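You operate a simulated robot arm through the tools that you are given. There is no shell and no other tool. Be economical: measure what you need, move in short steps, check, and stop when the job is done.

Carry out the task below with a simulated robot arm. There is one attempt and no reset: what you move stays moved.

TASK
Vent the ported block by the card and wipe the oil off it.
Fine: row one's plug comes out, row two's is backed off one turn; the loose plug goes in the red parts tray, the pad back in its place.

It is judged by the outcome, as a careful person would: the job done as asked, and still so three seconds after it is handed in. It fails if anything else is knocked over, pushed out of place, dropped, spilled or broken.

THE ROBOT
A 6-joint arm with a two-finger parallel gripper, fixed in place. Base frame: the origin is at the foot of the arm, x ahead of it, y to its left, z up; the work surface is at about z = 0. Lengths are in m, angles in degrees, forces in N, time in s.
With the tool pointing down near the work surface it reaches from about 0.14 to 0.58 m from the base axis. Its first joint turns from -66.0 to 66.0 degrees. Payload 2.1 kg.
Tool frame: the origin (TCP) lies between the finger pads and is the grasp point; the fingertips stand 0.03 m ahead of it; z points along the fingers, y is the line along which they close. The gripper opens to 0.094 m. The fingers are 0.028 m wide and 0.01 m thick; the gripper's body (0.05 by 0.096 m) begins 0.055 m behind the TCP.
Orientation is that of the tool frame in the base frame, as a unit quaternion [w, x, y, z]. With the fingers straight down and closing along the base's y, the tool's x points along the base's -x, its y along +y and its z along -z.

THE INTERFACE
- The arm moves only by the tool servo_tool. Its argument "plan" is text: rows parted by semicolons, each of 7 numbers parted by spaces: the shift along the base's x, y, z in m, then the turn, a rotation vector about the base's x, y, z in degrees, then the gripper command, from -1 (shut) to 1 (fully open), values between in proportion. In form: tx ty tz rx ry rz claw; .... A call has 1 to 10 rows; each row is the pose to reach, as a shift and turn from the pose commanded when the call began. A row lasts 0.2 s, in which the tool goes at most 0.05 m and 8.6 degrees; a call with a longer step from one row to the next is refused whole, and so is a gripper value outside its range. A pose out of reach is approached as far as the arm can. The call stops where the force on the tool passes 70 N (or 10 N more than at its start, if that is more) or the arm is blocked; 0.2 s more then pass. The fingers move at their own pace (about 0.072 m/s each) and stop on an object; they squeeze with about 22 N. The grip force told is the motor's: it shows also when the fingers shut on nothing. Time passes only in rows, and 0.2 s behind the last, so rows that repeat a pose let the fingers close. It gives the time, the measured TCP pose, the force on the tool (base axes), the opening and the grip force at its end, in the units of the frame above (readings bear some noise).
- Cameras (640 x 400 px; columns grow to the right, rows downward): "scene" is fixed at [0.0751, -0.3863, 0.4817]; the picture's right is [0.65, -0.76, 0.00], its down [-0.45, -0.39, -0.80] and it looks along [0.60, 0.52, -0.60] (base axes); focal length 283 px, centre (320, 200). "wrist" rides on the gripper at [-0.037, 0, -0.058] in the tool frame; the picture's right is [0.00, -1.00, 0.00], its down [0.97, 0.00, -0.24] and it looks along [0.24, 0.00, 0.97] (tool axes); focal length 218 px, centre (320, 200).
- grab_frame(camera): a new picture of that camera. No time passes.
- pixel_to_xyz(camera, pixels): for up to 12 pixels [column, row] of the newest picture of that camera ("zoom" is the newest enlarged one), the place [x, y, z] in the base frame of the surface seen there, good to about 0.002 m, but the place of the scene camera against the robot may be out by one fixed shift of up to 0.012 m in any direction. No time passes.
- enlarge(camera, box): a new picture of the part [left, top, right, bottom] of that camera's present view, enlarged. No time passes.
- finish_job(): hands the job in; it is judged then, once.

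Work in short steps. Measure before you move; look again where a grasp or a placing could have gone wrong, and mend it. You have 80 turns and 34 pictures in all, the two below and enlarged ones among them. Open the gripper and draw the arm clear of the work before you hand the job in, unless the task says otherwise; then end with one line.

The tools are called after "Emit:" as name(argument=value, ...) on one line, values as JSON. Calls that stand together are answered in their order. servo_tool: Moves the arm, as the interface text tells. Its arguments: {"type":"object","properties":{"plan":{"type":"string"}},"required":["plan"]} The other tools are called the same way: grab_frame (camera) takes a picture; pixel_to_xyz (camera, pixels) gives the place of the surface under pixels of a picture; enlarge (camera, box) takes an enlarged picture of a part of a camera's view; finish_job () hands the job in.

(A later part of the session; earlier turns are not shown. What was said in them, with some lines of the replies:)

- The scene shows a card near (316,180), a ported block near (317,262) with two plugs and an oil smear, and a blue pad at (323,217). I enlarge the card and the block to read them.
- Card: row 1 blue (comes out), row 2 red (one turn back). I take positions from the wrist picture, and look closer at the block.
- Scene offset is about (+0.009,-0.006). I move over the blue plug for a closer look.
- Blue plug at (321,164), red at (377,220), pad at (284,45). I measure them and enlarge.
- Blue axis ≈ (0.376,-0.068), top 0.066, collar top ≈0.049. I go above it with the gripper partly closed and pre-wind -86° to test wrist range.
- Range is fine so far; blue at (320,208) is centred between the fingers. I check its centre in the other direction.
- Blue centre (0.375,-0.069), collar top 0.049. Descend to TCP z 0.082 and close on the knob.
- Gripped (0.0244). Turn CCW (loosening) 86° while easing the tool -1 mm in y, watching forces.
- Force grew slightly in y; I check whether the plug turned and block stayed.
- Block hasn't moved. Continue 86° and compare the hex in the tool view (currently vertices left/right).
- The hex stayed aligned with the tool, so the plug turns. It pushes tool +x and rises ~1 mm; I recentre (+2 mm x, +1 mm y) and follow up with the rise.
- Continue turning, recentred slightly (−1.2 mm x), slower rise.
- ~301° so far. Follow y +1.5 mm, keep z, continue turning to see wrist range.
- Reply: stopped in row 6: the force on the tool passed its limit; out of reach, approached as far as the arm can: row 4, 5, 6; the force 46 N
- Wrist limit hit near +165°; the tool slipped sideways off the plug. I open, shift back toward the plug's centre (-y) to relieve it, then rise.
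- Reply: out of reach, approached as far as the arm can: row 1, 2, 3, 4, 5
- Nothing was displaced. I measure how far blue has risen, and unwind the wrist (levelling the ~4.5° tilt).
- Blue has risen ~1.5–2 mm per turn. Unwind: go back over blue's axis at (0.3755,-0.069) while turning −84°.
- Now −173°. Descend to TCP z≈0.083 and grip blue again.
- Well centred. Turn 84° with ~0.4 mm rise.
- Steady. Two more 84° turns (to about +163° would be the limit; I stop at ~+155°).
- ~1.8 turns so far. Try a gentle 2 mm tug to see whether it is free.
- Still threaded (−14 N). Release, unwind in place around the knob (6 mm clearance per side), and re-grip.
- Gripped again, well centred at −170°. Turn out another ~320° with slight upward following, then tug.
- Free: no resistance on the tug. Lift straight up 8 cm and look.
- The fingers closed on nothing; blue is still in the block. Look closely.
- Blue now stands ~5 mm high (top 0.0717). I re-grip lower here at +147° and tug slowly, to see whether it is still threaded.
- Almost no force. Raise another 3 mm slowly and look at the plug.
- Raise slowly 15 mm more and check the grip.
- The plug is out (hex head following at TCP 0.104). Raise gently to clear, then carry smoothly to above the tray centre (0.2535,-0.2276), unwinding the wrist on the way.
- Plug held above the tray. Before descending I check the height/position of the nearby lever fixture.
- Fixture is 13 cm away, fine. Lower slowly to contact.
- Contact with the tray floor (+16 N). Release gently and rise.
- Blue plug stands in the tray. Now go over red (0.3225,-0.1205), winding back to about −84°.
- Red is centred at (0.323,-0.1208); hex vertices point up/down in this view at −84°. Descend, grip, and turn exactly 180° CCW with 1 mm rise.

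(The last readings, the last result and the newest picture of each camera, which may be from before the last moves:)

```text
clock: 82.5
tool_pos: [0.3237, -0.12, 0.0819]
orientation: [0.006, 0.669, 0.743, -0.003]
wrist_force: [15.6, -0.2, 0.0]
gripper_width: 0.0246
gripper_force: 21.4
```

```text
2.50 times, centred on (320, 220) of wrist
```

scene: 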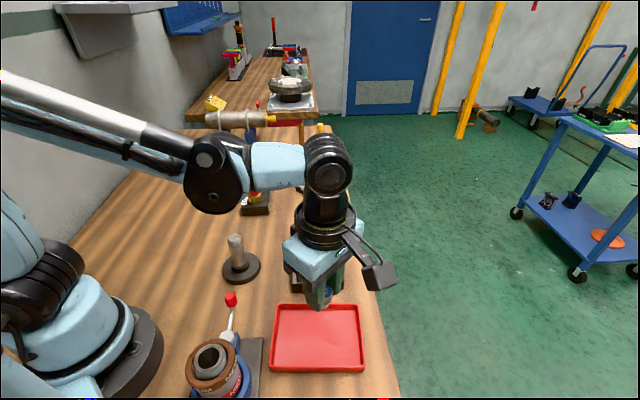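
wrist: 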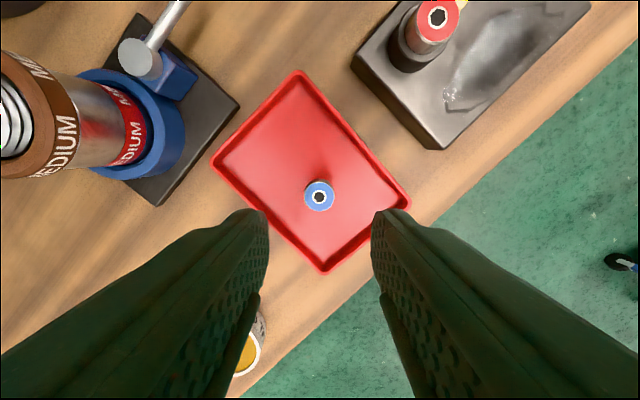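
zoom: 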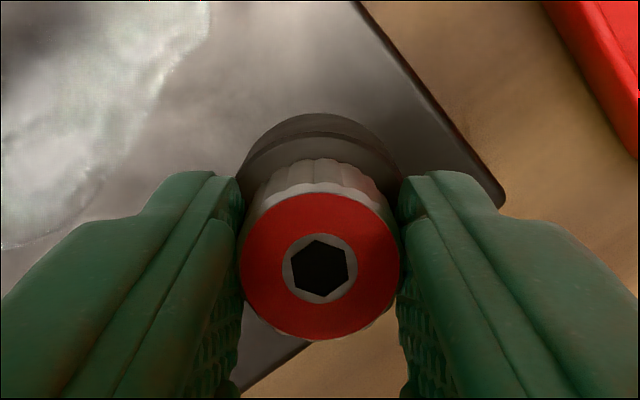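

Gripped; a 15 N x-push, so I recentre +1.2 mm x while turning 180°.

Emit:
servo_tool(plan="0.0006 0 0 0 0 8.6 -1;0.0012 0 0.0001 0 0 17.2 -1;0.0012 0 0.0001 0 0 25.8 -1;0.0012 0 0.0002 0 0 34.4 -1;0.0012 0 0.0002 0 0 43 -1;0.0012 0 0.0003 0 0 51.6 -1;0.0009 0 0.0003 0 0 60.2 -1;0.0006 0 0.0004 0 0 68.8 -1;0.0003 0 0.0004 0 0 77.4 -1;0 0 0.0005 0 0 86 -1")

Emit:
servo_tool(plan="0 0 0 0 0 8.6 -1;0 0 0.0001 0 0 17.2 -1;0 0 0.0001 0 0 25.8 -1;0 0 0.0002 0 0 34.4 -1;0 0 0.0002 0 0 43 -1;0 0 0.0003 0 0 51.6 -1;0 0 0.0003 0 0 60.2 -1;0 0 0.0004 0 0 68.8 -1;0 0 0.0004 0 0 77.4 -1;0 0 0.0005 0 0 86 -1")

Emit:
servo_tool(plan="0 0 0 0 0 8 -1;0 0 0 0 0 8 -1")

Emit:
enlarge(camera="wrist", box=[240, 140, 400, 300])

```text
clock: 84.7
tool_pos: [0.3225, -0.1216, 0.0807]
orientation: [0.006, -0.019, 1.0, -0.001]
wrist_force: [-8.2, -11.4, -0.1]
gripper_width: 0.0244
gripper_force: 21.6
```

```text
clock: 86.8
tool_pos: [0.3235, -0.1221, 0.0841]
orientation: [0.005, -0.696, 0.718, 0.003]
wrist_force: [10.0, -16.5, -1.4]
gripper_width: 0.0247
gripper_force: 22.3
```

```text
clock: 87.5
tool_pos: [0.3251, -0.1212, 0.0842]
orientation: [-0.005, 0.745, -0.668, -0.003]
wrist_force: [9.6, -15.3, -0.6]
gripper_width: 0.0244
gripper_force: 22.7
```

```text
2.50 times, centred on (320, 220) of wrist
```

zoom: 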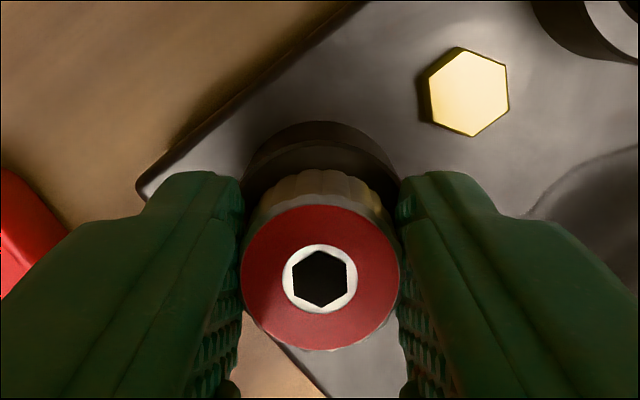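

Hex stayed aligned to within ~5°. Release, wind back 180° in place, re-grip and turn the second 180°.

Emit:
servo_tool(plan="0 0 0 0 0 0 -0.1;0 0 0 0 0 0 -0.1;0 0 0 0 0 -8.6 -0.1;0 0 0 0 0 -17.2 -0.1;0 0 0 0 0 -25.8 -0.1;0 0 0 0 0 -34.4 -0.1;0 0 0 0 0 -43 -0.1;0 0 0 0 0 -51.6 -0.1;0 0 0 0 0 -60.2 -0.1;0 0 0 0 0 -68.8 -0.1")

Emit:
servo_tool(plan="0 0 0 0 0 -8.6 -0.1;0 0 0 0 0 -17.2 -0.1;0 0 0 0 0 -25.8 -0.1;0 0 0 0 0 -34.4 -0.1;0 0 0 0 0 -43 -0.1;0 0 0 0 0 -51.6 -0.1;0 0 0 0 0 -60.2 -0.1;0 0 0 0 0 -68.8 -0.1;0 0 0 0 0 -77.4 -0.1;0 0 0 0 0 -86 -0.1")

Emit:
servo_tool(plan="0 0 0 0 0 -8.6 -0.1;0 0 0 0 0 -17.2 -0.1;0 0 0 0 0 -25.2 -0.1;0.0008 -0.0003 0 0 0 -25.2 -0.5;0.0008 -0.0003 0 0 0 -25.2 -1;0.0008 -0.0003 0 0 0 -25.2 -1;0.0008 -0.0003 0 0 0 -25.2 -1")

Emit:
enlarge(camera="wrist", box=[240, 140, 400, 300])

```text
clock: 89.7
tool_pos: [0.3227, -0.1197, 0.0838]
orientation: [0.006, -0.235, 0.972, 0.001]
wrist_force: [-0.7, 1.0, -0.4]
gripper_width: 0.0422
gripper_force: 0.1
```

```text
clock: 91.8
tool_pos: [0.3226, -0.1204, 0.083]
orientation: [0.005, 0.492, 0.871, -0.002]
wrist_force: [-0.1, 0.2, -0.6]
gripper_width: 0.0424
gripper_force: 0.1
```

```text
clock: 93.5
tool_pos: [0.3234, -0.1213, 0.0836]
orientation: [0.004, 0.669, 0.743, -0.004]
wrist_force: [2.5, 1.8, 0.6]
gripper_width: 0.0245
gripper_force: 22.3
```

```text
2.50 times, centred on (320, 220) of wrist
```

zoom: 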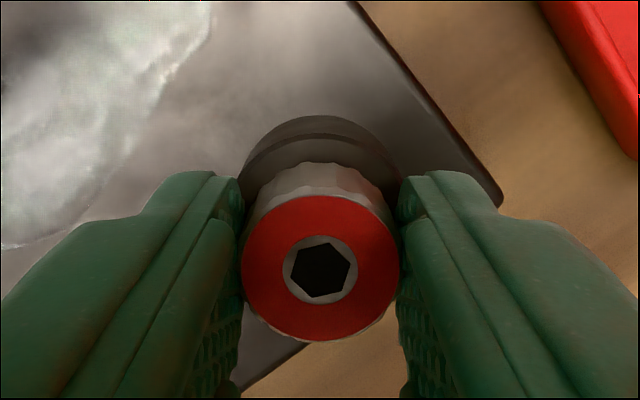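

At the same −84° the hex is ~25° clockwise of its original, so ~155° has been achieved (slip on release). I turn a further 208° now, then release and check.

Emit:
servo_tool(plan="0.0003 0 0 0 0 8.6 -1;0.0003 0 0.0001 0 0 17.2 -1;0.0003 0 0.0001 0 0 25.8 -1;0.0003 0 0.0002 0 0 34.4 -1;0.0003 0 0.0002 0 0 43 -1;0 0 0.0003 0 0 51.6 -1;0 0 0.0003 0 0 60.2 -1;0 0 0.0004 0 0 68.8 -1;0 0 0.0004 0 0 77.4 -1;0 0 0.0005 0 0 86 -1")

Emit:
servo_tool(plan="0 0 0 0 0 8.6 -1;0 0 0.0001 0 0 17.2 -1;0 0 0.0001 0 0 25.8 -1;0 0 0.0002 0 0 34.4 -1;0 0 0.0002 0 0 43 -1;0 0 0.0003 0 0 51.6 -1;0 0 0.0003 0 0 60.2 -1;0 0 0.0004 0 0 68.8 -1;0 0 0.0004 0 0 77.4 -1;0 0 0.0005 0 0 86 -1")

Emit:
servo_tool(plan="0 0 0 0 0 8.6 -1;0 0 0 0 0 17.2 -1;0 0 0 0 0 25.8 -1;0 0 0 0 0 34.4 -1;0 0 0 0 0 36 -1;0 0 0 0 0 36 -1")

Emit:
servo_tool(plan="0 0 0 0 0 0 -0.1;0 0 0 0 0 0 -0.1;0 0 0.02 0 0 0 -0.1;0 0 0.045 0 0 0 -0.1;0 0 0.045 0 0 0 -0.1")

Emit:
enlarge(camera="wrist", box=[280, 160, 360, 240])

Emit:
pixel_to_xyz(camera="zoom", pixels=[[320, 160], [260, 220], [380, 220], [320, 280]])

```text
clock: 95.7
tool_pos: [0.3231, -0.122, 0.0836]
orientation: [0.005, -0.019, 1.0, -0.001]
wrist_force: [-10.2, -4.2, 1.6]
gripper_width: 0.0245
gripper_force: 22.4
```

```text
clock: 97.8
tool_pos: [0.3237, -0.121, 0.085]
orientation: [0.004, -0.696, 0.718, 0.003]
wrist_force: [0.0, -13.6, -0.5]
gripper_width: 0.0244
gripper_force: 22.0
```

```text
clock: 99.2
tool_pos: [0.3239, -0.1218, 0.0847]
orientation: [-0.002, 0.884, -0.468, -0.005]
wrist_force: [3.3, -12.7, 2.0]
gripper_width: 0.0244
gripper_force: 21.2
```

```text
clock: 100.5
tool_pos: [0.3243, -0.1219, 0.1287]
orientation: [-0.002, 0.883, -0.469, -0.005]
wrist_force: [0.7, 0.7, -0.4]
gripper_width: 0.0421
gripper_force: 0.1
```

```text
5.00 times, centred on (320, 200) of wrist
```

zoom: 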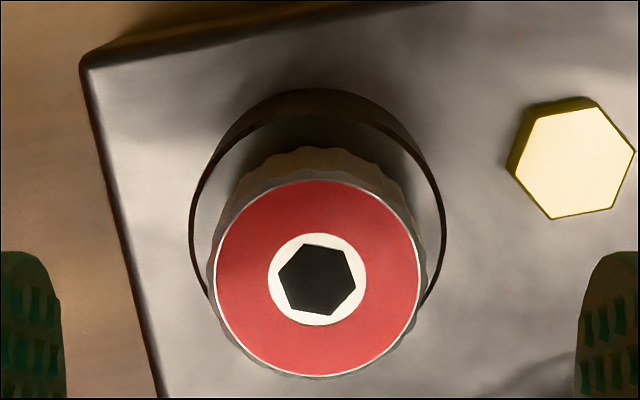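

```text
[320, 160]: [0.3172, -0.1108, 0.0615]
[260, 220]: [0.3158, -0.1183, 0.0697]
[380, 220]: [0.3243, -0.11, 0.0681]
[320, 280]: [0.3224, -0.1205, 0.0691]
```

Red's top has risen ~2+ mm and the hex angle gives ≈345–350° — one turn within reading error. Now move up toward the pad with yaw 45° for a look at pad and oil together.

Emit:
servo_tool(plan="0 0 0.02 0 0 -7.9 -0.1;0 0 0.04 0 0 -15.8 -0.1;0.02 0.01 0.055 0 0 -23.7 -0.1;0.04 0.02 0.07 0 0 -31.6 -0.1;0.06 0.03 0.07 0 0 -39.5 0.2;0.08 0.04 0.07 0 0 -47.4 0.3;0.1 0.045 0.07 0 0 -55.3 0.3;0.116 0.05 0.07 0 0 -63.2 0.3;0.116 0.05 0.07 0 0 -71.1 0.3;0.116 0.05 0.07 0 0 -79 0.3")

Emit:
grab_frame(camera="wrist")

```text
clock: 102.7
tool_pos: [0.4399, -0.0709, 0.1981]
orientation: [0.005, -0.382, 0.924, 0.001]
wrist_force: [0.6, -0.2, -0.3]
gripper_width: 0.0611
gripper_force: 0.1
```

```text
4 pictures are left
```

wrist: 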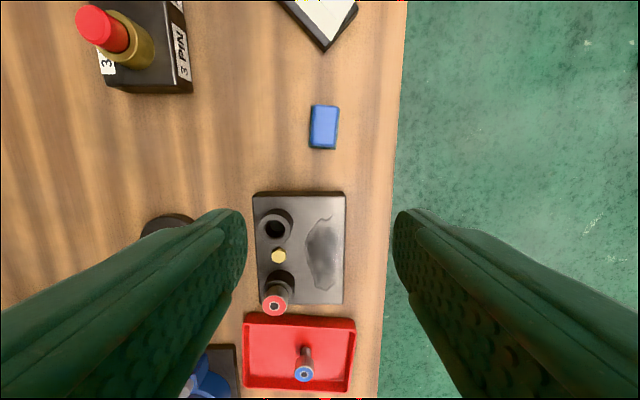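

View is now aligned with the block; oil spans columns 305–343, rows 214–291. Measure it and the pad.

Emit:
pixel_to_xyz(camera="wrist", pixels=[[305, 245], [342, 250], [325, 214], [325, 291], [345, 194], [341, 303], [313, 106], [338, 108], [335, 145], [311, 143], [324, 125], [324, 152]])

```text
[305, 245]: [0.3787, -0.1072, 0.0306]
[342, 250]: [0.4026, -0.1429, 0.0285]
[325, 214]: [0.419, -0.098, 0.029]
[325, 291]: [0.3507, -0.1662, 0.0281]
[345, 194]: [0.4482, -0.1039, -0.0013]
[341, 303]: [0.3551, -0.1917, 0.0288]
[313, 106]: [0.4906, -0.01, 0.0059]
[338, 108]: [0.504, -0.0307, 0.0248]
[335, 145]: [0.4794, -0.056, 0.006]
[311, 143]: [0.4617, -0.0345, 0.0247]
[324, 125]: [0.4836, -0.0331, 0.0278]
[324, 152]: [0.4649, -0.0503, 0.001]
```

Oil spans u(45° axis)=0.130–0.227, v=0.343–0.386; pad centre (0.483,-0.0325), ~27×38 mm. I'll grip it lengthwise (yaw −45°) to stay clear of plugs and card. Go above it.

Emit:
servo_tool(plan="0.01 0.01 0 0 0 -8.6 0.35;0.02 0.02 0 0 0 -17.2 0.35;0.03 0.03 0 0 0 -25.8 0.35;0.0427 0.0387 -0.01 0 0 -34.4 0.35;0.0427 0.0387 -0.02 0 0 -43 0.35;0.0427 0.0387 -0.03 0 0 -51.6 0.35;0.0427 0.0387 -0.04 0 0 -60.2 0.35;0.0427 0.0387 -0.05 0 0 -68.8 0.35;0.0427 0.0387 -0.06 0 0 -77.4 0.35;0.0427 0.0387 -0.07 0 0 -86 0.35")

Emit:
servo_tool(plan="0 0 0 0 0 -4 0.35;0 0 0 0 0 -4 0.35")

Emit:
grab_frame(camera="wrist")

```text
clock: 104.8
tool_pos: [0.4828, -0.0313, 0.1289]
orientation: [0.004, 0.35, 0.937, -0.002]
wrist_force: [-0.4, 0.1, 0.7]
gripper_width: 0.0634
gripper_force: 0.0
```

```text
clock: 105.5
tool_pos: [0.4822, -0.0322, 0.1285]
orientation: [0.005, 0.383, 0.924, -0.002]
wrist_force: [1.1, 0.6, 0.5]
gripper_width: 0.0633
gripper_force: 0.0
```

```text
3 pictures are left
```

wrist: 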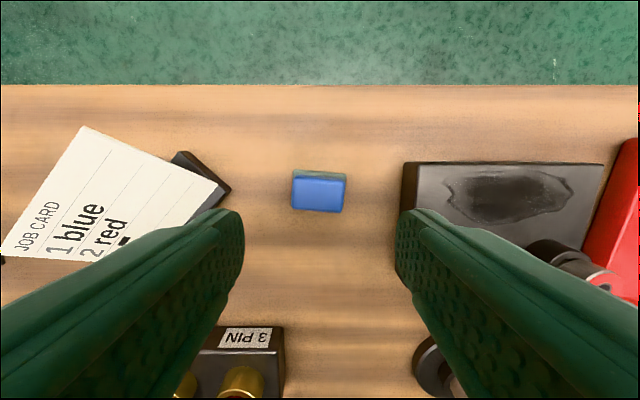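

Pad is centred between the fingers at (319,192). Measure it.

Emit:
pixel_to_xyz(camera="wrist", pixels=[[319, 180], [319, 208], [319, 192], [294, 192], [344, 193], [320, 172], [293, 172], [346, 175], [186, 155], [120, 160], [215, 185]])

```text
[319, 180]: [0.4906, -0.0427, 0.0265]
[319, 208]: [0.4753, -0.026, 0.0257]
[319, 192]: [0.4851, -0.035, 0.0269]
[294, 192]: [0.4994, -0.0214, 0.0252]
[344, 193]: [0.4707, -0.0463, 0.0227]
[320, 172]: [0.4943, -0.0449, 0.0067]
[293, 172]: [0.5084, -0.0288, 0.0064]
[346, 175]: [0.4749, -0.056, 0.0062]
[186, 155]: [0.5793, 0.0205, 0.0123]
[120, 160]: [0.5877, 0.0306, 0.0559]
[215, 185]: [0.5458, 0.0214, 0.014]
```

Descend with −3° alignment, TCP to z 0.042, close on pad.

Emit:
servo_tool(plan="0.0012 -0.0015 -0.03 0 0 -3 0.35;0.0012 -0.0015 -0.06 0 0 -3 0.35;0.0012 -0.0015 -0.08 0 0 -3 0.35;0.0012 -0.0015 -0.087 0 0 -3 0.35;0.0012 -0.0015 -0.087 0 0 -3 -1;0.0012 -0.0015 -0.087 0 0 -3 -1;0.0012 -0.0015 -0.087 0 0 -3 -1;0.0012 -0.0015 -0.087 0 0 -3 -1")

Emit:
servo_tool(plan="0 0 0.004 0 0 0 -1;0 0 0.012 0 0 0 -1;0 0 0.025 0 0 0 -1;0 0 0.04 0 0 0 -1;0 0 0.055 0 0 0 -1;0 0 0.06 0 0 0 -1")

```text
clock: 107.2
tool_pos: [0.4833, -0.0332, 0.0415]
orientation: [0.004, 0.406, 0.914, -0.002]
wrist_force: [-0.4, -1.0, 0.0]
gripper_width: 0.044
gripper_force: 21.9
```

```text
clock: 108.7
tool_pos: [0.4832, -0.0341, 0.1039]
orientation: [0.004, 0.406, 0.914, -0.002]
wrist_force: [0.3, 0.3, -0.9]
gripper_width: 0.044
gripper_force: 21.9
```

Pad lifted. Carry to above the oil (u=0.20, v=0.355), then lower toward z≈0.066.

Emit:
servo_tool(plan="-0.01 -0.008 0 0 0 0 -1;-0.022 -0.018 0 0 0 0 -1;-0.036 -0.03 0 0 0 0 -1;-0.05 -0.042 0 0 0 0 -1;-0.064 -0.054 0 0 0 0 -1;-0.078 -0.066 0 0 0 0 -1;-0.088 -0.074 -0.008 0 0 0 -1;-0.0909 -0.0759 -0.018 0 0 0 -1;-0.0909 -0.0759 -0.028 0 0 0 -1;-0.0909 -0.0759 -0.034 0 0 0 -1")

Emit:
servo_tool(plan="0 0 -0.001 0 0 0 -1;0 0 -0.002 0 0 0 -1;0 0 -0.003 0 0 0 -1;0 0 -0.003 0 0 0 -1")

```text
clock: 110.8
tool_pos: [0.3929, -0.1114, 0.0683]
orientation: [0.005, 0.406, 0.914, -0.004]
wrist_force: [-0.5, -0.8, 18.5]
gripper_width: 0.0439
gripper_force: 21.9
```

```text
clock: 111.8
tool_pos: [0.3943, -0.1106, 0.065]
orientation: [0.005, 0.406, 0.914, -0.002]
wrist_force: [0.0, -0.8, 17.5]
gripper_width: 0.0438
gripper_force: 21.8
```

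Contact at z≈0.065–0.068 (~18 N, pad slid slightly up in the grip). Ease 0.5 mm and wipe along u in the inner pass, then step outwards.

Emit:
servo_tool(plan="0.0071 0.0071 0.0005 0 0 0 -1;0.0141 0.0141 0.0005 0 0 0 -1;0.0071 0.0071 0.0005 0 0 0 -1;0 0 0.0005 0 0 0 -1;-0.0106 -0.0106 0.0005 0 0 0 -1;-0.0212 -0.0212 0.0005 0 0 0 -1;-0.0318 -0.0318 0.0005 0 0 0 -1;-0.0424 -0.0424 0.0005 0 0 0 -1;-0.0385 -0.0463 0.0005 0 0 0 -1;-0.0346 -0.0502 0.0005 0 0 0 -1")

Emit:
servo_tool(plan="0.0106 0.0106 0 0 0 0 -1;0.0212 0.0212 0 0 0 0 -1;0.0318 0.0318 0 0 0 0 -1;0.0424 0.0424 0 0 0 0 -1;0.0495 0.0495 0 0 0 0 -1;0.0566 0.0566 0 0 0 0 -1;0.0605 0.0527 0 0 0 0 -1;0.0644 0.0488 0 0 0 0 -1")

Emit:
servo_tool(plan="-0.0106 -0.0106 0 0 0 0 -1;-0.0212 -0.0212 0 0 0 0 -1;-0.0318 -0.0318 0 0 0 0 -1;-0.0424 -0.0424 0 0 0 0 -1;-0.0495 -0.0495 0 0 0 0 -1;-0.0566 -0.0566 0 0 0 0 -1")

```text
clock: 114.0
tool_pos: [0.3582, -0.1606, 0.0655]
orientation: [0.005, 0.406, 0.914, -0.002]
wrist_force: [0.3, -0.3, -0.9]
gripper_width: 0.044
gripper_force: 21.3
```

```text
clock: 115.8
tool_pos: [0.4226, -0.1119, 0.066]
orientation: [0.005, 0.406, 0.914, -0.002]
wrist_force: [-0.6, 1.0, -0.7]
gripper_width: 0.0439
gripper_force: 22.8
```

```text
clock: 117.2
tool_pos: [0.367, -0.1663, 0.0665]
orientation: [0.004, 0.406, 0.914, -0.002]
wrist_force: [1.1, 0.0, -0.7]
gripper_width: 0.0442
gripper_force: 22.6
```

Contact was lost with the 0.5 mm lift. Press down ~1 mm and check force, then repeat the passes from outer to inner.

Emit:
servo_tool(plan="0 0 -0.0005 0 0 0 -1;0 0 -0.0012 0 0 0 -1;0 0 -0.0012 0 0 0 -1")

Emit:
servo_tool(plan="0.0106 0.0106 0 0 0 0 -1;0.0212 0.0212 0 0 0 0 -1;0.0318 0.0318 0 0 0 0 -1;0.0424 0.0424 0 0 0 0 -1;0.0495 0.0495 0 0 0 0 -1;0.0566 0.0566 0 0 0 0 -1")

```text
clock: 118.0
tool_pos: [0.3667, -0.1672, 0.0658]
orientation: [0.006, 0.407, 0.914, -0.003]
wrist_force: [-1.7, 2.4, 18.3]
gripper_width: 0.0439
gripper_force: 22.4
```

```text
clock: 119.5
tool_pos: [0.4233, -0.1105, 0.064]
orientation: [0.006, 0.406, 0.914, -0.003]
wrist_force: [-1.5, -3.3, 8.1]
gripper_width: 0.0439
gripper_force: 21.8
```

Good contact (8–18 N). Middle and inner passes with light press.

Emit:
servo_tool(plan="-0.0039 0.0039 -0.0002 0 0 0 -1;-0.0078 0.0078 -0.0003 0 0 0 -1;-0.0184 -0.0028 -0.0003 0 0 0 -1;-0.029 -0.0134 -0.0003 0 0 0 -1;-0.0396 -0.024 -0.0003 0 0 0 -1;-0.0502 -0.0346 -0.0003 0 0 0 -1;-0.0573 -0.0417 -0.0003 0 0 0 -1;-0.0644 -0.0488 -0.0003 0 0 0 -1")

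Emit:
servo_tool(plan="-0.0039 0.0039 -0.0002 0 0 0 -1;-0.0078 0.0078 -0.0003 0 0 0 -1;0.0028 0.0184 -0.0003 0 0 0 -1;0.0134 0.029 -0.0003 0 0 0 -1;0.024 0.0396 -0.0003 0 0 0 -1;0.0346 0.0502 -0.0003 0 0 0 -1;0.0417 0.0573 -0.0003 0 0 0 -1;0.0488 0.0644 -0.0003 0 0 0 -1")

Emit:
servo_tool(plan="-0.0106 -0.0106 -0.0003 0 0 0 -1;-0.0212 -0.0212 -0.0003 0 0 0 -1;-0.0318 -0.0318 -0.0003 0 0 0 -1;-0.0424 -0.0424 -0.0003 0 0 0 -1;-0.0495 -0.0495 -0.0003 0 0 0 -1;-0.0566 -0.0566 -0.0003 0 0 0 -1")

Emit:
servo_tool(plan="0.0078 -0.0078 -0.0003 0 0 0 -1;0.0184 0.0028 -0.0003 0 0 0 -1;0.029 0.0134 -0.0003 0 0 0 -1;0.0396 0.024 -0.0003 0 0 0 -1;0.0502 0.0346 -0.0003 0 0 0 -1;0.0573 0.0417 -0.0003 0 0 0 -1;0.0644 0.0488 -0.0003 0 0 0 -1")

Emit:
servo_tool(plan="0 0 0.01 0 0 0 -1;0.005 0.005 0.025 0 0 0 -1;0.015 0.015 0.038 0 0 0 -1;0.03 0.03 0.038 0 0 0 -1;0.04 0.04 0.038 0 0 0 -1;0.05 0.05 0.038 0 0 0 -1")

Emit:
enlarge(camera="scene", box=[240, 190, 380, 380])

```text
clock: 121.2
tool_pos: [0.3581, -0.1605, 0.0644]
orientation: [0.005, 0.406, 0.914, -0.002]
wrist_force: [0.7, 0.3, -1.3]
gripper_width: 0.0438
gripper_force: 22.1
```

```text
clock: 123.0
tool_pos: [0.408, -0.0964, 0.063]
orientation: [0.006, 0.406, 0.914, -0.004]
wrist_force: [-2.7, -2.9, 12.6]
gripper_width: 0.0439
gripper_force: 21.6
```

```text
clock: 124.5
tool_pos: [0.3508, -0.1523, 0.0636]
orientation: [0.005, 0.406, 0.914, -0.003]
wrist_force: [-0.8, 0.6, -0.9]
gripper_width: 0.0442
gripper_force: 22.1
```

```text
clock: 126.0
tool_pos: [0.4147, -0.1037, 0.0626]
orientation: [0.005, 0.406, 0.914, -0.002]
wrist_force: [-0.2, -0.7, 0.1]
gripper_width: 0.0441
gripper_force: 21.8
```

```text
clock: 127.5
tool_pos: [0.4657, -0.0526, 0.1015]
orientation: [0.005, 0.406, 0.914, -0.002]
wrist_force: [-0.3, -0.8, -0.8]
gripper_width: 0.0439
gripper_force: 21.5
```

```text
2.11 times, centred on (310, 285) of scene
```

zoom: 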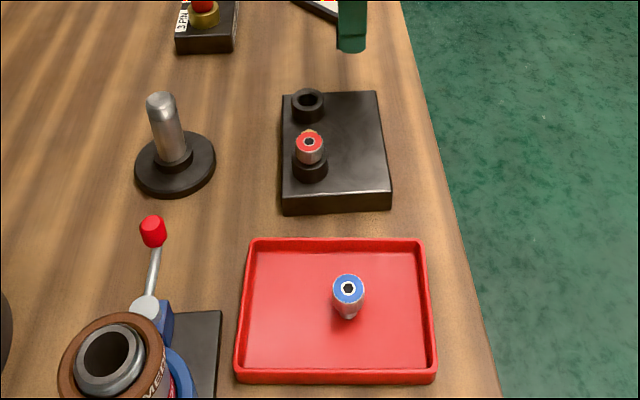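

Block is clean. Before placing I look at the held pad and its place.

Emit:
enlarge(camera="scene", box=[280, 170, 360, 240])

Emit:
pixel_to_xyz(camera="zoom", pixels=[[340, 240], [345, 260], [350, 280], [360, 300], [380, 290], [330, 300], [400, 200], [350, 320]])

```text
5.71 times, centred on (320, 205) of scene
```

zoom: 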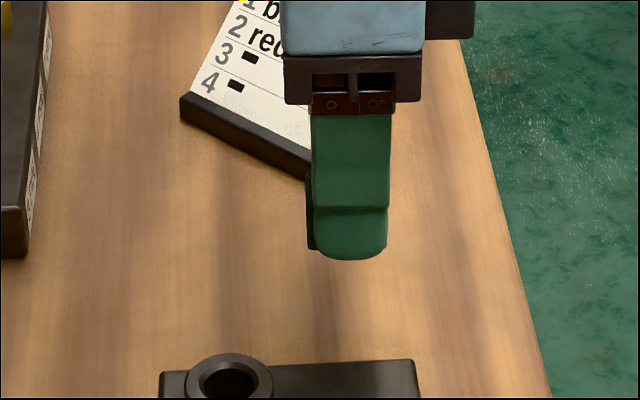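

```text
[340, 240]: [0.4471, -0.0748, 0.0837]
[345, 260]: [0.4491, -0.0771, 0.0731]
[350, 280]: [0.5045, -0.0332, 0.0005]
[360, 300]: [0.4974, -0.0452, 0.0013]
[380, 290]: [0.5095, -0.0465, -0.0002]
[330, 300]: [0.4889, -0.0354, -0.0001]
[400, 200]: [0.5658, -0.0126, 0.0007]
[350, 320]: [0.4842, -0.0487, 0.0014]
```

The bare wood shows the green felt is part of the pad. Summed commands put the original spot at (+0.0189,+0.0195) from here. Go there and lower to near contact (pad slid up ~5 mm in the grip).

Emit:
servo_tool(plan="0.01 0.01 0 0 0 0 -1;0.0189 0.0195 -0.01 0 0 0 -1;0.0189 0.0195 -0.025 0 0 0 -1;0.0189 0.0195 -0.04 0 0 0 -1;0.0189 0.0195 -0.052 0 0 0 -1;0.0189 0.0195 -0.06 0 0 0 -1")

Emit:
servo_tool(plan="0 0 -0.001 0 0 0 -1;0 0 -0.002 0 0 0 -1;0 0 -0.003 0 0 0 -1;0 0 -0.0035 0 0 0 -1")

```text
clock: 128.8
tool_pos: [0.484, -0.0332, 0.0409]
orientation: [0.004, 0.405, 0.914, -0.002]
wrist_force: [-0.8, 0.4, -0.6]
gripper_width: 0.044
gripper_force: 22.8
```

```text
clock: 129.8
tool_pos: [0.4831, -0.0335, 0.0389]
orientation: [0.005, 0.406, 0.914, -0.002]
wrist_force: [0.3, -0.1, -0.3]
gripper_width: 0.044
gripper_force: 21.9
```

Emit:
servo_tool(plan="0 0 -0.001 0 0 0 -1;0 0 -0.002 0 0 0 -1;0 0 -0.003 0 0 0 -1;0 0 -0.003 0 0 0 -1")

Emit:
servo_tool(plan="0 0 -0.0005 0 0 0 -1;0 0 -0.001 0 0 0 -1;0 0 -0.001 0 0 0 -1")

```text
clock: 130.8
tool_pos: [0.4831, -0.0336, 0.0337]
orientation: [0.006, 0.406, 0.914, -0.002]
wrist_force: [0.4, -0.2, 0.0]
gripper_width: 0.0441
gripper_force: 22.2
```

```text
clock: 131.7
tool_pos: [0.4831, -0.0343, 0.0345]
orientation: [0.005, 0.406, 0.914, -0.001]
wrist_force: [-0.2, -0.1, -1.2]
gripper_width: 0.0439
gripper_force: 21.8
```

Emit:
servo_tool(plan="0 0 -0.0005 0 0 0 -1;0 0 -0.001 0 0 0 -1;0 0 -0.0015 0 0 0 -1;0 0 -0.0015 0 0 0 -1")

```text
clock: 132.7
tool_pos: [0.4829, -0.034, 0.0331]
orientation: [0.006, 0.406, 0.914, -0.002]
wrist_force: [0.0, -1.1, 25.2]
gripper_width: 0.044
gripper_force: 21.2
```

Contact. Ease, open, and rise clear.

Emit:
servo_tool(plan="0 0 0.0008 0 0 0 -1;0 0 0.0008 0 0 0 -0.4;0 0 0.0008 0 0 0 0.35;0 0 0.0008 0 0 0 0.35;0 0 0.0008 0 0 0 0.35;0 0 0.02 0 0 0 0.35;0 0 0.06 0 0 0 0.35;0 0 0.1 0 0 0 0.35;-0.03 0.02 0.14 0 0 0 0.35;-0.06 0.04 0.16 0 0 0 0.35")

Emit:
grab_frame(camera="wrist")

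Emit:
pixel_to_xyz(camera="wrist", pixels=[[320, 200], [320, 180], [320, 160], [300, 160], [340, 160], [320, 140]])

```text
refused: row 9 steps farther than a row can; nothing moved
```

```text
0 pictures are left
```

wrist: 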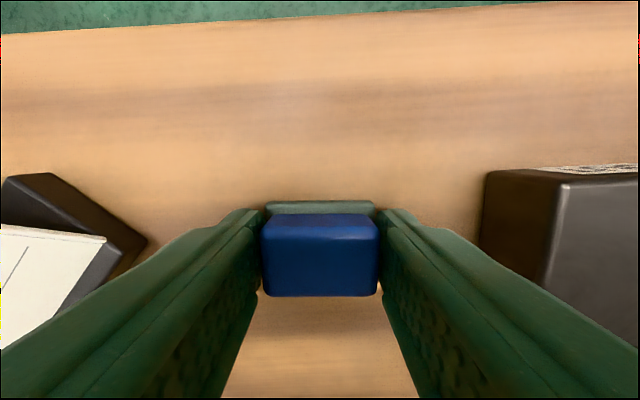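

```text
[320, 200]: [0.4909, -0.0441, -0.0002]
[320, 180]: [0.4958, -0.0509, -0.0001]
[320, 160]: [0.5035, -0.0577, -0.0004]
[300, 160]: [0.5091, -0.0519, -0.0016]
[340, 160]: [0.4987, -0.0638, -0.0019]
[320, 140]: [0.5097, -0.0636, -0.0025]
```

The row was refused (nothing moved). The picture shows the pad upright, but a speckled strip near (590,168) on the block's outer edge; I measure it.

Emit:
pixel_to_xyz(camera="wrist", pixels=[[545, 170], [570, 169], [600, 168], [630, 167], [600, 172], [600, 178], [600, 164], [600, 160], [630, 172], [545, 180]])

```text
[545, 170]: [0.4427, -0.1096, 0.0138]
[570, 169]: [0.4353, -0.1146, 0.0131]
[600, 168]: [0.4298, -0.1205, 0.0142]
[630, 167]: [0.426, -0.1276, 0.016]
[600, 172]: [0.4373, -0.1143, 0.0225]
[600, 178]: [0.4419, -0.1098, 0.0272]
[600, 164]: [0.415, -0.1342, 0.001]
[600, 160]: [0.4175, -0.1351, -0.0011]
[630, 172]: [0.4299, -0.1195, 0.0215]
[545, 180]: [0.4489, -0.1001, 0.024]
```

The strip is the block's outer side face at a grazing angle (v≈0.389, z 0.01–0.02), a reflection; the top surface was clean in the scene view. Release with smaller steps.

Emit:
servo_tool(plan="0 0 0.0008 0 0 0 -1;0 0 0.0008 0 0 0 -0.4;0 0 0.0008 0 0 0 0.35;0 0 0.0008 0 0 0 0.35;0 0 0.0008 0 0 0 0.35;0 0 0.015 0 0 0 0.35;0 0 0.035 0 0 0 0.35;0 0 0.07 0 0 0 0.35;0 0 0.11 0 0 0 0.35;0 0 0.15 0 0 0 0.35")

Emit:
pixel_to_xyz(camera="wrist", pixels=[[320, 200], [320, 190]])

```text
clock: 134.8
tool_pos: [0.4834, -0.0334, 0.1826]
orientation: [0.004, 0.406, 0.914, -0.002]
wrist_force: [0.2, 0.1, 0.1]
gripper_width: 0.0636
gripper_force: 0.1
```

```text
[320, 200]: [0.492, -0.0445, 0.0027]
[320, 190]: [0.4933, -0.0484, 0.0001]
```

Released and clear. Withdraw up and back, open fully.

Emit:
servo_tool(plan="-0.02 0 0.03 0 0 0 0.35;-0.05 0 0.06 0 0 0 0.6;-0.09 0 0.08 0 0 0 1;-0.13 0 0.09 0 0 0 1;-0.16 0 0.09 0 0 0 1;-0.16 0 0.09 0 0 0 1")

```text
clock: 136.2
tool_pos: [0.3216, -0.0344, 0.2713]
orientation: [0.005, 0.406, 0.914, -0.002]
wrist_force: [-0.8, 0.1, -0.2]
gripper_width: 0.0942
gripper_force: 0.0
```

Emit:
finish_job()

```text
The job is handed in.
```

The job is handed in: the blue plug is out and standing in the red tray, the red plug is backed off about one turn (I read it at 340–350°), the top of the block is wiped clean, and the pad is back in its place. I had no pictures left to check the pad after letting go of it.
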